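You operate a simulated robot arm through the tools that you are given. There is no shell and no other tool. Be economical: measure what you need, move in short steps, check, and stop when the job is done.

Carry out the task below with a simulated robot arm. There is one attempt and no reset: what you move stays moved.

TASK
Stack the 15 mm seal box from the top of the skid table on top of the 20 mm seal box.
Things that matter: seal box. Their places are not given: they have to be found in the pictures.

It is judged by the outcome, as a careful person would: the job done as asked, and still so three seconds after it is handed in. It fails if anything else is knocked over, pushed out of place, dropped, spilled or broken.

THE ROBOT
A 6-joint arm with a two-finger parallel gripper, fixed in place. Base frame: the origin is at the foot of the arm, x ahead of it, y to its left, z up; the work surface is at about z = 740. Lengths are in mm, angles in degrees, forces in N, time in s.
With the tool pointing down near the work surface it reaches from about 200 to 640 mm from the base axis. Its first joint turns from -66.0 to 66.0 degrees. Payload 2.7 kg.
Tool frame: the origin (TCP) lies between the finger pads and is the grasp point; the fingertips stand 23 mm ahead of it; z points along the fingers, y is the line along which they close. The gripper opens to 94 mm. The fingers are 38 mm wide and 10 mm thick; the gripper's body (54 by 96 mm) begins 39 mm behind the TCP.
Orientation is that of the tool frame in the base frame, as a unit quaternion [x, y, z, w]. With the fingers straight down and closing along the base's y, the tool's x points along the base's -x, its y along +y and its z along -z.

THE INTERFACE
- The arm moves only by the tool play_rows. Its argument "motion" is a list of rows, each a list of 5 numbers: the gripper command, from -1 (fully open) to 1 (shut), values between in proportion, then the shift along the tool's x, y, z in units of 150 mm (1.0 is 150 mm), then the turn about the tool's z in units of 60 degrees (1.0 is 60 degrees). In form: [[fingers, x, y, z, twist], ...]. A call has 1 to 10 rows; each row is the pose to reach, as a shift and turn from the pose commanded when the call began, along the tool's axes at that moment. A call with a number of a shift or a turn outside -1 to 1 is refused whole. A row lasts 0.2 s, in which the tool goes at most 50 mm and 8.6 degrees; a call with a longer step from one row to the next is refused whole, and so is a gripper value outside its range. A pose out of reach is approached as far as the arm can. The call stops where the force on the tool passes 40 N (or 10 N more than at its start, if that is more) or the arm is blocked; 0.2 s more then pass. The fingers move at their own pace (about 45 mm/s each) and stop on an object; they squeeze with about 41 N. The grip force told is the motor's: it shows also when the fingers shut on nothing. Time passes only in rows, and 0.2 s behind the last, so rows that repeat a pose let the fingers close. It gives the time, the measured TCP pose, the force on the tool (base axes), the opening and the grip force at its end, in the units of the frame above (readings bear some noise).
- Cameras (640 x 400 px; columns grow to the right, rows downward): "scene" is fixed at [74.9, -428.6, 1409.3]; the picture's right is [0.79, -0.62, 0.00], its down [-0.33, -0.41, -0.85] and it looks along [0.53, 0.67, -0.53] (base axes); focal length 338 px, centre (320, 200). "wrist" rides on the gripper at [-39, 0, -44] in the tool frame; the picture's right is [0.00, -1.00, 0.00], its down [0.97, 0.00, -0.24] and it looks along [0.24, 0.00, 0.97] (tool axes); focal length 218 px, centre (320, 200).
- capture(camera): a new picture of that camera. No time passes.
- locate(camera, pixels): for up to 12 pixels [column, row] of the newest picture of that camera ("zoom" is the newest enlarged one), the place [x, y, z] in the base frame of the surface seen there, good to about 2 mm. No time passes.
- inspect(camera, box): a new picture of the part [left, top, right, bottom] of that camera's present view, enlarged. No time passes.
- sign_off(): hands the job in; it is judged then, once.

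Work in short steps. Measure before you move; look again where a grasp or a placing could have gone wrong, and mend it. You have 60 turns and 30 pictures in all, the two below and enlarged ones among them. Open the gripper and draw the arm clear of the work before you hand the job in, unless the task says otherwise; then end with one line.

The tools are called after "Request:" by a JSON object that holds its "method" and its "body". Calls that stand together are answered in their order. play_rows: Moves the arm, as the interface text tells. Its arguments: {"type":"object","properties":{"motion":{"type":"array"}},"required":["motion"]} The other tools are called the same way: capture (camera) takes a picture; locate (camera, pixels) gives the place of the surface under pixels of a picture; inspect (camera, box) takes an enlarged picture of a part of a camera's view; sign_off () hands the job in.

At the start:

```text
clock: 0.0
tcp_pos: [453.8, 17.0, 1003.6]
ee_rot: [0.0, 1.0, 0.0, 0.0]
wrist_force: [0.9, -0.1, -0.4]
gripper_width: 94.1
grip_force: 0.0
```

scene: 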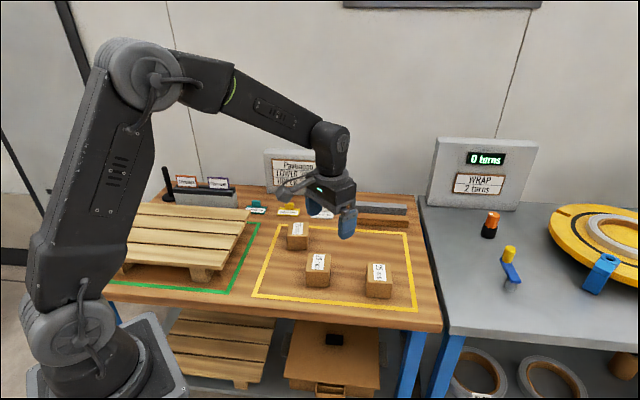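
wrist: 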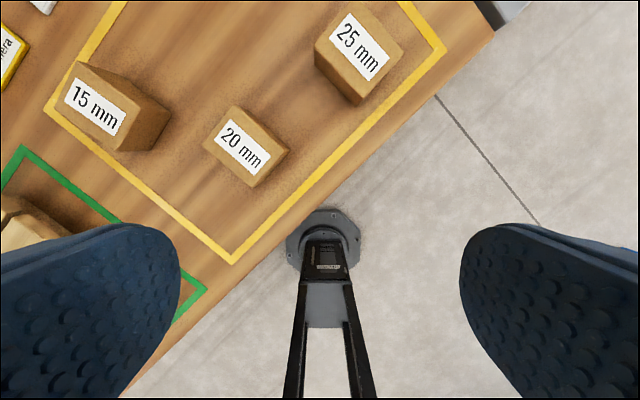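

The wrist picture shows three boxes, labelled 15 mm at (95,105), 20 mm at (245,147) and 25 mm at (358,48). I'll enlarge that part to find the top corners.

Request:
{"method": "inspect", "body": {"camera": "wrist", "box": [40, 0, 420, 238]}}

Request:
{"method": "inspect", "body": {"camera": "scene", "box": [240, 190, 440, 315]}}

```text
1.68 times, centred on (230, 119) of wrist
```

zoom: 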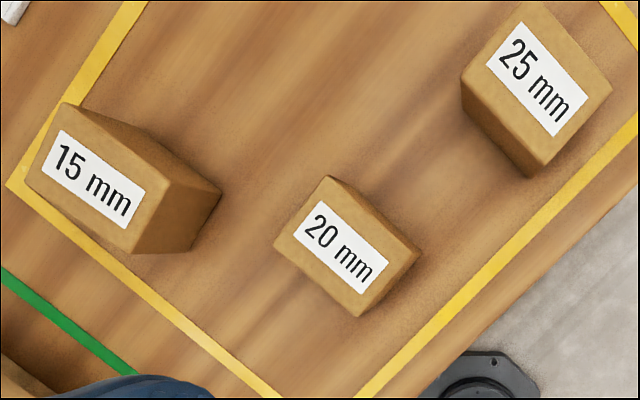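

```text
3.20 times, centred on (340, 252) of scene
```

zoom: 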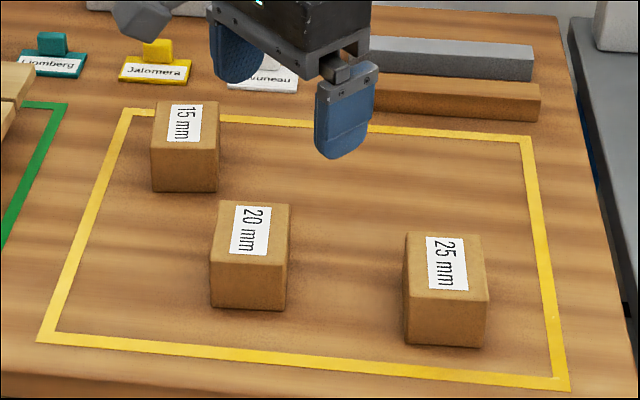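

I'll locate the label and top-face points of the two boxes in the wrist picture, plus the table beside them.

Request:
{"method": "locate", "body": {"camera": "wrist", "pixels": [[80, 64], [135, 108], [117, 146], [59, 107], [97, 105], [235, 108], [284, 150], [252, 184], [206, 145], [244, 147], [190, 190], [180, 60]]}}

Request:
{"method": "locate", "body": {"camera": "zoom", "pixels": [[155, 104], [217, 104], [216, 146], [153, 148], [222, 204], [286, 207], [284, 260], [214, 262], [215, 185], [155, 186], [284, 305], [214, 302]]}}

```text
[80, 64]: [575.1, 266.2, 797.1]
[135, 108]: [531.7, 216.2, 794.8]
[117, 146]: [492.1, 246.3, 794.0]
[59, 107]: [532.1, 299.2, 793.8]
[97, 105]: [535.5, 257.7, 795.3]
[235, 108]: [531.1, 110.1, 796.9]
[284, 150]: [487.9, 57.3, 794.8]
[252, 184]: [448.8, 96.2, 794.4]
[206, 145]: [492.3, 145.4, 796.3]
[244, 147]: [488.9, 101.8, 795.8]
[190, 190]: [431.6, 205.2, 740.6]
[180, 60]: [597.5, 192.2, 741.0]
```

```text
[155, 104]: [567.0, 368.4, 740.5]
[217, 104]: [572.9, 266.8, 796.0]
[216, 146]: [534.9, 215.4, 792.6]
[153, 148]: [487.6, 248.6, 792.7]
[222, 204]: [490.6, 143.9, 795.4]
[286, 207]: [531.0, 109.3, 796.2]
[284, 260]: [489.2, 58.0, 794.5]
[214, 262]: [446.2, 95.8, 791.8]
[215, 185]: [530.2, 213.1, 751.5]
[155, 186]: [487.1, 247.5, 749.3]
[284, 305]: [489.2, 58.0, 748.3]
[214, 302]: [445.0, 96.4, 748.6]
```

The 15 mm box is centred near (532,257) with its top at about 795. Its long axis lies at about 52° and its short side is about 55 mm. The 20 mm box is centred near (489,102), top at about 795, long axis about 49°. First I move over the 15 mm box at height.

Request:
{"method": "play_rows", "body": {"motion": [[-1, -0.087, 0.267, 0, 0], [-1, -0.175, 0.533, 0, 0], [-1, -0.262, 0.8, 0, 0]]}}

Request:
{"method": "play_rows", "body": {"motion": [[-1, -0.037, 0.115, 0.1, -0.124], [-1, -0.075, 0.23, 0.2, -0.248], [-1, -0.112, 0.345, 0.3, -0.372], [-1, -0.15, 0.46, 0.4, -0.496], [-1, -0.187, 0.575, 0.5, -0.62], [-1, -0.225, 0.69, 0.6, -0.744], [-1, -0.262, 0.8, 0.7, -0.867], [-1, -0.262, 0.8, 0.7, -0.867]]}}

Request:
{"method": "capture", "body": {"camera": "wrist"}}

```text
clock: 0.8
tcp_pos: [494.1, 138.6, 1004.5]
ee_rot: [0.0, 1.0, 0.0, 0.001]
wrist_force: [-0.3, -0.4, 1.3]
gripper_width: 93.9
grip_force: 0.0
```

```text
clock: 2.6
tcp_pos: [531.5, 256.4, 899.4]
ee_rot: [-0.439, 0.899, -0.001, 0.0]
wrist_force: [-0.2, 0.0, 0.3]
gripper_width: 93.7
grip_force: 0.0
```

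```text
25 pictures are left
```

wrist: 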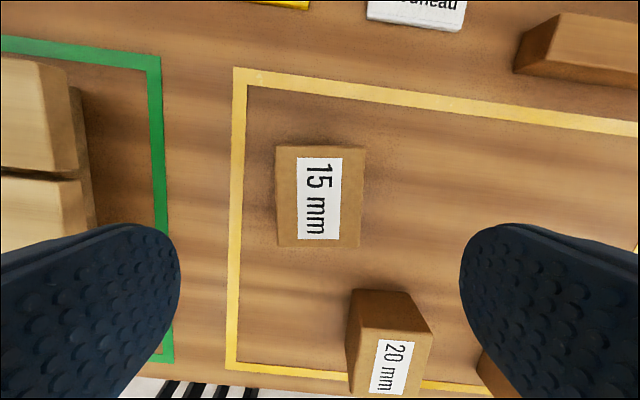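

The closing line is aligned with the short side; the box spans columns 276–365. I'll measure its corners again before descending.

Request:
{"method": "locate", "body": {"camera": "wrist", "pixels": [[280, 150], [361, 150], [358, 242], [281, 242], [279, 195], [361, 195], [85, 200], [60, 230]]}}

```text
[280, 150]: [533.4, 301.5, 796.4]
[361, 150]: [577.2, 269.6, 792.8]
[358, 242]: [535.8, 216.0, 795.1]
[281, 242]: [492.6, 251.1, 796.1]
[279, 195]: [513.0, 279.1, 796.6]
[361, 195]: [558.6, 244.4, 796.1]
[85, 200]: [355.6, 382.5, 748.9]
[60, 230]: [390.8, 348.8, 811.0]
```

Box centre is about (534.7,259.5). I shift 4 mm and descend to TCP z of about 770, then close.

Request:
{"method": "play_rows", "body": {"motion": [[-1, -0.029, -0.004, 0.2, 0], [-1, -0.029, -0.004, 0.4, 0], [-1, -0.029, -0.004, 0.6, 0], [-1, -0.029, -0.004, 0.75, 0], [-1, -0.029, -0.004, 0.86, 0], [-1, -0.029, -0.004, 0.86, 0]]}}

Request:
{"method": "play_rows", "body": {"motion": [[1, 0, 0, 0, 0], [1, 0, 0, 0, 0], [1, 0, 0, 0, 0], [1, 0, 0, 0, 0], [1, 0, 0, 0, 0]]}}

```text
clock: 4.0
tcp_pos: [535.0, 260.1, 770.5]
ee_rot: [-0.438, 0.899, 0.001, 0.001]
wrist_force: [-0.1, -0.7, -0.1]
gripper_width: 93.7
grip_force: 0.0
```

```text
clock: 5.2
tcp_pos: [535.2, 260.1, 769.8]
ee_rot: [-0.438, 0.899, 0.0, 0.0]
wrist_force: [-1.4, -0.3, 0.0]
gripper_width: 61.8
grip_force: 41.1
```

The grip holds at 41 N with 61.8 mm opening. I lift straight up by 110 mm.

Request:
{"method": "play_rows", "body": {"motion": [[1, 0, 0, -0.1, 0], [1, 0, 0, -0.3, 0], [1, 0, 0, -0.5, 0], [1, 0, 0, -0.75, 0], [1, 0, 0, -0.75, 0]]}}

Request:
{"method": "capture", "body": {"camera": "wrist"}}

Request:
{"method": "capture", "body": {"camera": "scene"}}

```text
clock: 6.4
tcp_pos: [535.3, 260.7, 883.7]
ee_rot: [-0.438, 0.899, 0.0, 0.0]
wrist_force: [-0.1, -0.6, -3.3]
gripper_width: 61.9
grip_force: 40.3
```

```text
24 pictures are left
```

wrist: 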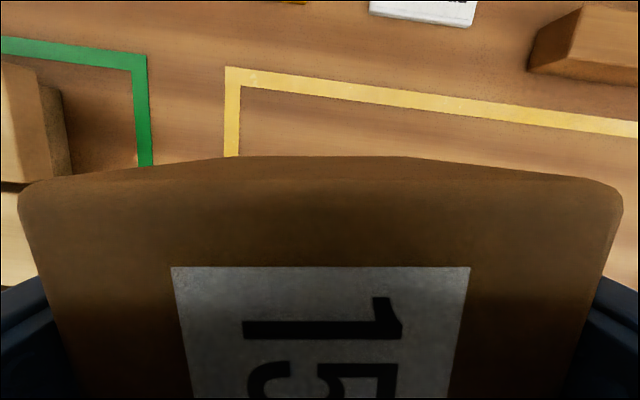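

```text
23 pictures are left
```

scene: 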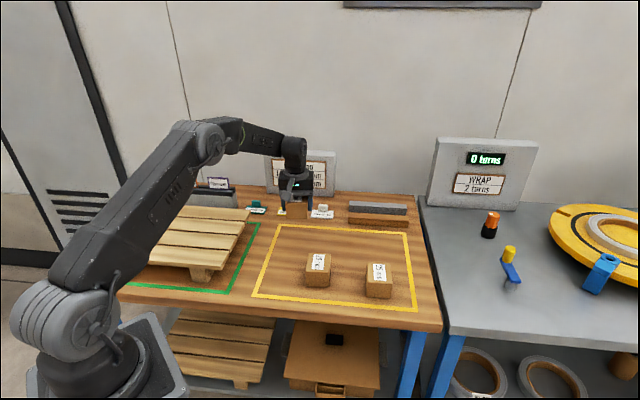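

The box is held and lifted. With the view open now, I'll remeasure the 20 mm box in an enlarged scene picture.

Request:
{"method": "inspect", "body": {"camera": "scene", "box": [280, 240, 360, 290]}}

```text
8.00 times, centred on (320, 265) of scene
```

zoom: 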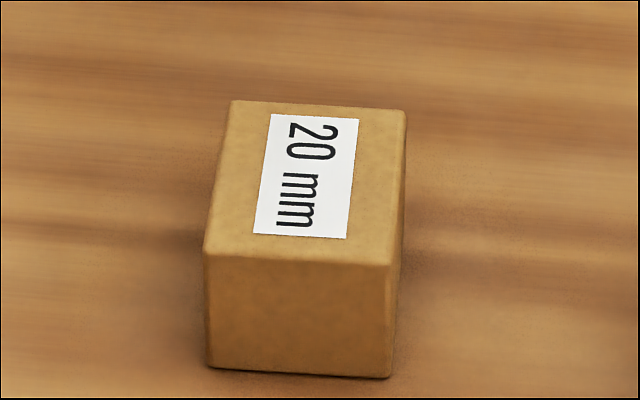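

Request:
{"method": "locate", "body": {"camera": "zoom", "pixels": [[233, 103], [402, 113], [388, 262], [207, 251], [318, 106], [396, 185], [298, 256], [220, 175], [310, 180]]}}

```text
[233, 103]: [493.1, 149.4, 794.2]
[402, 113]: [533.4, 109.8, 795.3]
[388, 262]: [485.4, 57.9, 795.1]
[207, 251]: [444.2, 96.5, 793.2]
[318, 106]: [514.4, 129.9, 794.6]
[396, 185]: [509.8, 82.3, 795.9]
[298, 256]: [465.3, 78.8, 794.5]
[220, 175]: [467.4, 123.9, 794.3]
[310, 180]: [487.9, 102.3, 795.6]
```

The 20 mm box is centred at about (489.2,103.3) with its long axis at about 47.5°. I carry the held box there at height with a 4.5° turn, in two steps.

Request:
{"method": "play_rows", "body": {"motion": [[1, 0.17, -0.067, 0, 0], [1, 0.4, -0.16, 0, 0], [1, 0.63, -0.25, 0, 0], [1, 0.86, -0.343, 0, 0.038], [1, 0.97, -0.387, 0, 0.075], [1, 1.0, -0.404, 0, 0.075], [1, 1.0, -0.404, 0, 0.075]]}}

Request:
{"method": "inspect", "body": {"camera": "scene", "box": [260, 200, 388, 280]}}

```text
clock: 8.0
tcp_pos: [490.1, 103.2, 882.5]
ee_rot: [-0.402, 0.916, 0.001, -0.001]
wrist_force: [0.2, 0.2, -3.4]
gripper_width: 61.8
grip_force: 41.1
```

```text
5.00 times, centred on (324, 240) of scene
```

zoom: 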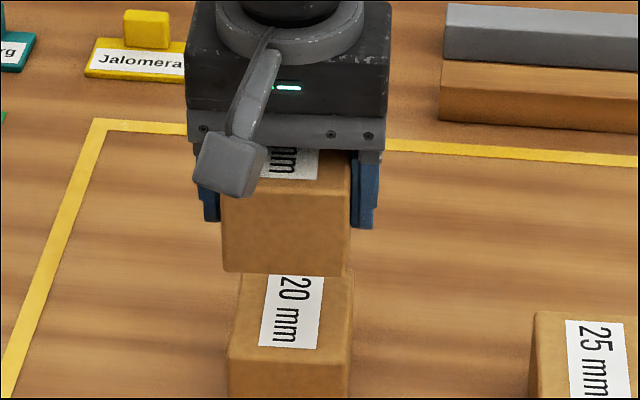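

The TCP is over the target. I'll check the held box's front corners against the lower box's front edge.

Request:
{"method": "locate", "body": {"camera": "zoom", "pixels": [[227, 267], [345, 271], [231, 353], [347, 361], [232, 375], [345, 380]]}}

```text
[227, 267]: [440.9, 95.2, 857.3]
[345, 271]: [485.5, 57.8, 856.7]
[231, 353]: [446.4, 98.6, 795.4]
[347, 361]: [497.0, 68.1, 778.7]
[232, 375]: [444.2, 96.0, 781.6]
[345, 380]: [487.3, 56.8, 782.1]
```

The held box lines up with the lower one within about 2 mm. I lower it to just above contact and then ease down.

Request:
{"method": "play_rows", "body": {"motion": [[1, -0.005, 0, 0.1, 0], [1, -0.008, 0, 0.2, 0], [1, -0.008, 0, 0.28, 0], [1, -0.008, 0, 0.33, 0], [1, -0.008, 0, 0.35, 0], [1, -0.008, 0, 0.35, 0]]}}

Request:
{"method": "play_rows", "body": {"motion": [[1, 0, 0, 0.007, 0], [1, 0, 0, 0.014, 0], [1, 0, 0, 0.02, 0], [1, 0, 0, 0.02, 0]]}}

```text
clock: 9.4
tcp_pos: [488.8, 106.0, 829.9]
ee_rot: [-0.403, 0.915, 0.0, 0.0]
wrist_force: [-0.6, 0.1, -2.6]
gripper_width: 61.8
grip_force: 41.0
```

```text
clock: 10.4
tcp_pos: [490.9, 105.6, 827.1]
ee_rot: [-0.403, 0.915, 0.0, 0.0]
wrist_force: [-0.3, 0.2, -3.4]
gripper_width: 61.8
grip_force: 41.4
```

Still no contact at z 827 (the force is only the box's weight). I ease down about 2 mm more.

Request:
{"method": "play_rows", "body": {"motion": [[1, 0, 0, 0.004, 0], [1, 0, 0, 0.008, 0], [1, 0, 0, 0.011, 0], [1, 0, 0, 0.011, 0]]}}

Request:
{"method": "inspect", "body": {"camera": "scene", "box": [260, 210, 388, 290]}}

```text
clock: 11.4
tcp_pos: [492.8, 105.3, 825.5]
ee_rot: [-0.403, 0.915, 0.0, 0.0]
wrist_force: [-0.7, -0.6, -0.1]
gripper_width: 61.5
grip_force: 41.2
```

```text
5.00 times, centred on (324, 250) of scene
```

zoom: 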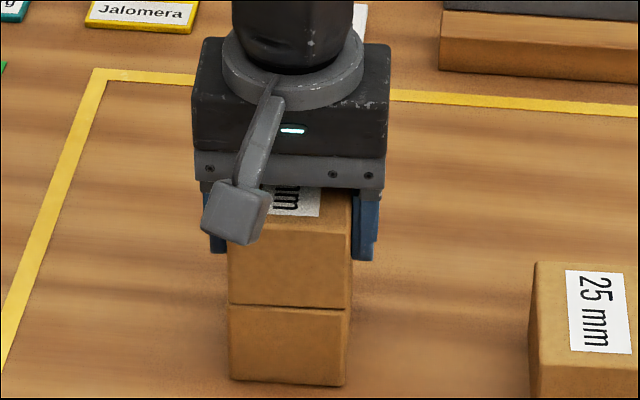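

The weight has gone off the tool (force z ≈ 0) and the boxes are flush. I open the fingers and check before rising.

Request:
{"method": "play_rows", "body": {"motion": [[0.2, 0, 0, 0, 0], [-0.2, 0, 0, 0, 0], [-0.6, 0, 0, 0, 0], [-1, 0, 0, 0, 0], [-1, 0, 0, 0, 0], [-1, 0, 0, 0, 0]]}}

Request:
{"method": "inspect", "body": {"camera": "scene", "box": [260, 210, 388, 290]}}

```text
clock: 12.8
tcp_pos: [491.8, 105.4, 825.8]
ee_rot: [-0.403, 0.915, 0.0, 0.0]
wrist_force: [-0.4, -1.0, -0.2]
gripper_width: 94.0
grip_force: 0.1
```

```text
5.00 times, centred on (324, 250) of scene
```

zoom: 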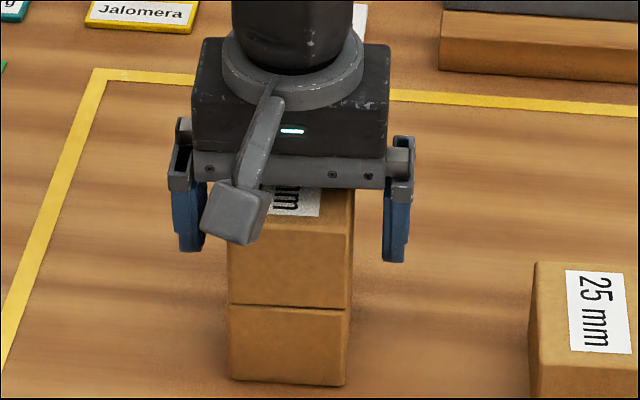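

The fingers are clear on both sides and the box stayed put. I draw straight up.

Request:
{"method": "play_rows", "body": {"motion": [[-1, 0, 0, -0.15, 0], [-1, 0, 0, -0.4, 0], [-1, 0, 0, -0.7, 0], [-1, 0, 0, -1.0, 0], [-1, 0, 0, -1.0, 0]]}}

Request:
{"method": "capture", "body": {"camera": "scene"}}

Request:
{"method": "capture", "body": {"camera": "wrist"}}

```text
clock: 14.0
tcp_pos: [491.8, 105.0, 977.5]
ee_rot: [-0.403, 0.915, 0.0, -0.001]
wrist_force: [0.7, 0.2, -0.2]
gripper_width: 93.9
grip_force: 0.0
```

```text
18 pictures are left
```

scene: 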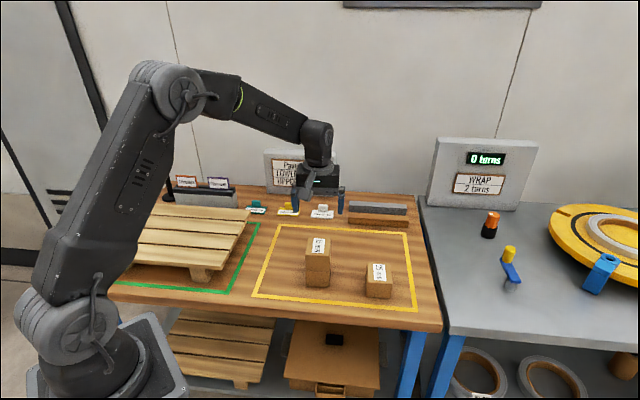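

```text
17 pictures are left
```

wrist: 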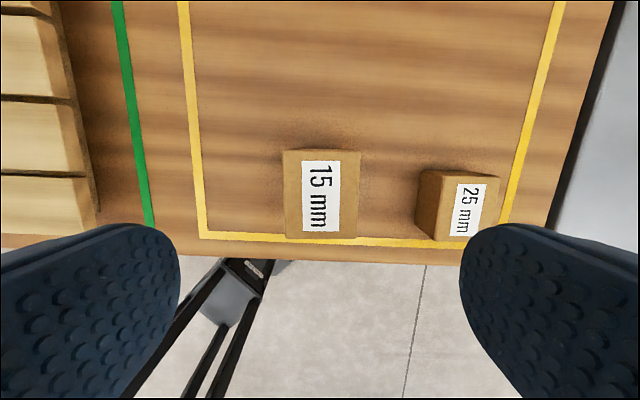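

The 15 mm box stands squarely on the 20 mm box, nothing else has moved, and the arm is well clear with the gripper open. I hand it in.

Request:
{"method": "sign_off", "body": {}}

```text
The job is handed in.
```

The 15 mm seal box is stacked squarely on the 20 mm seal box. The gripper is open and clear of the work, and nothing else was disturbed.
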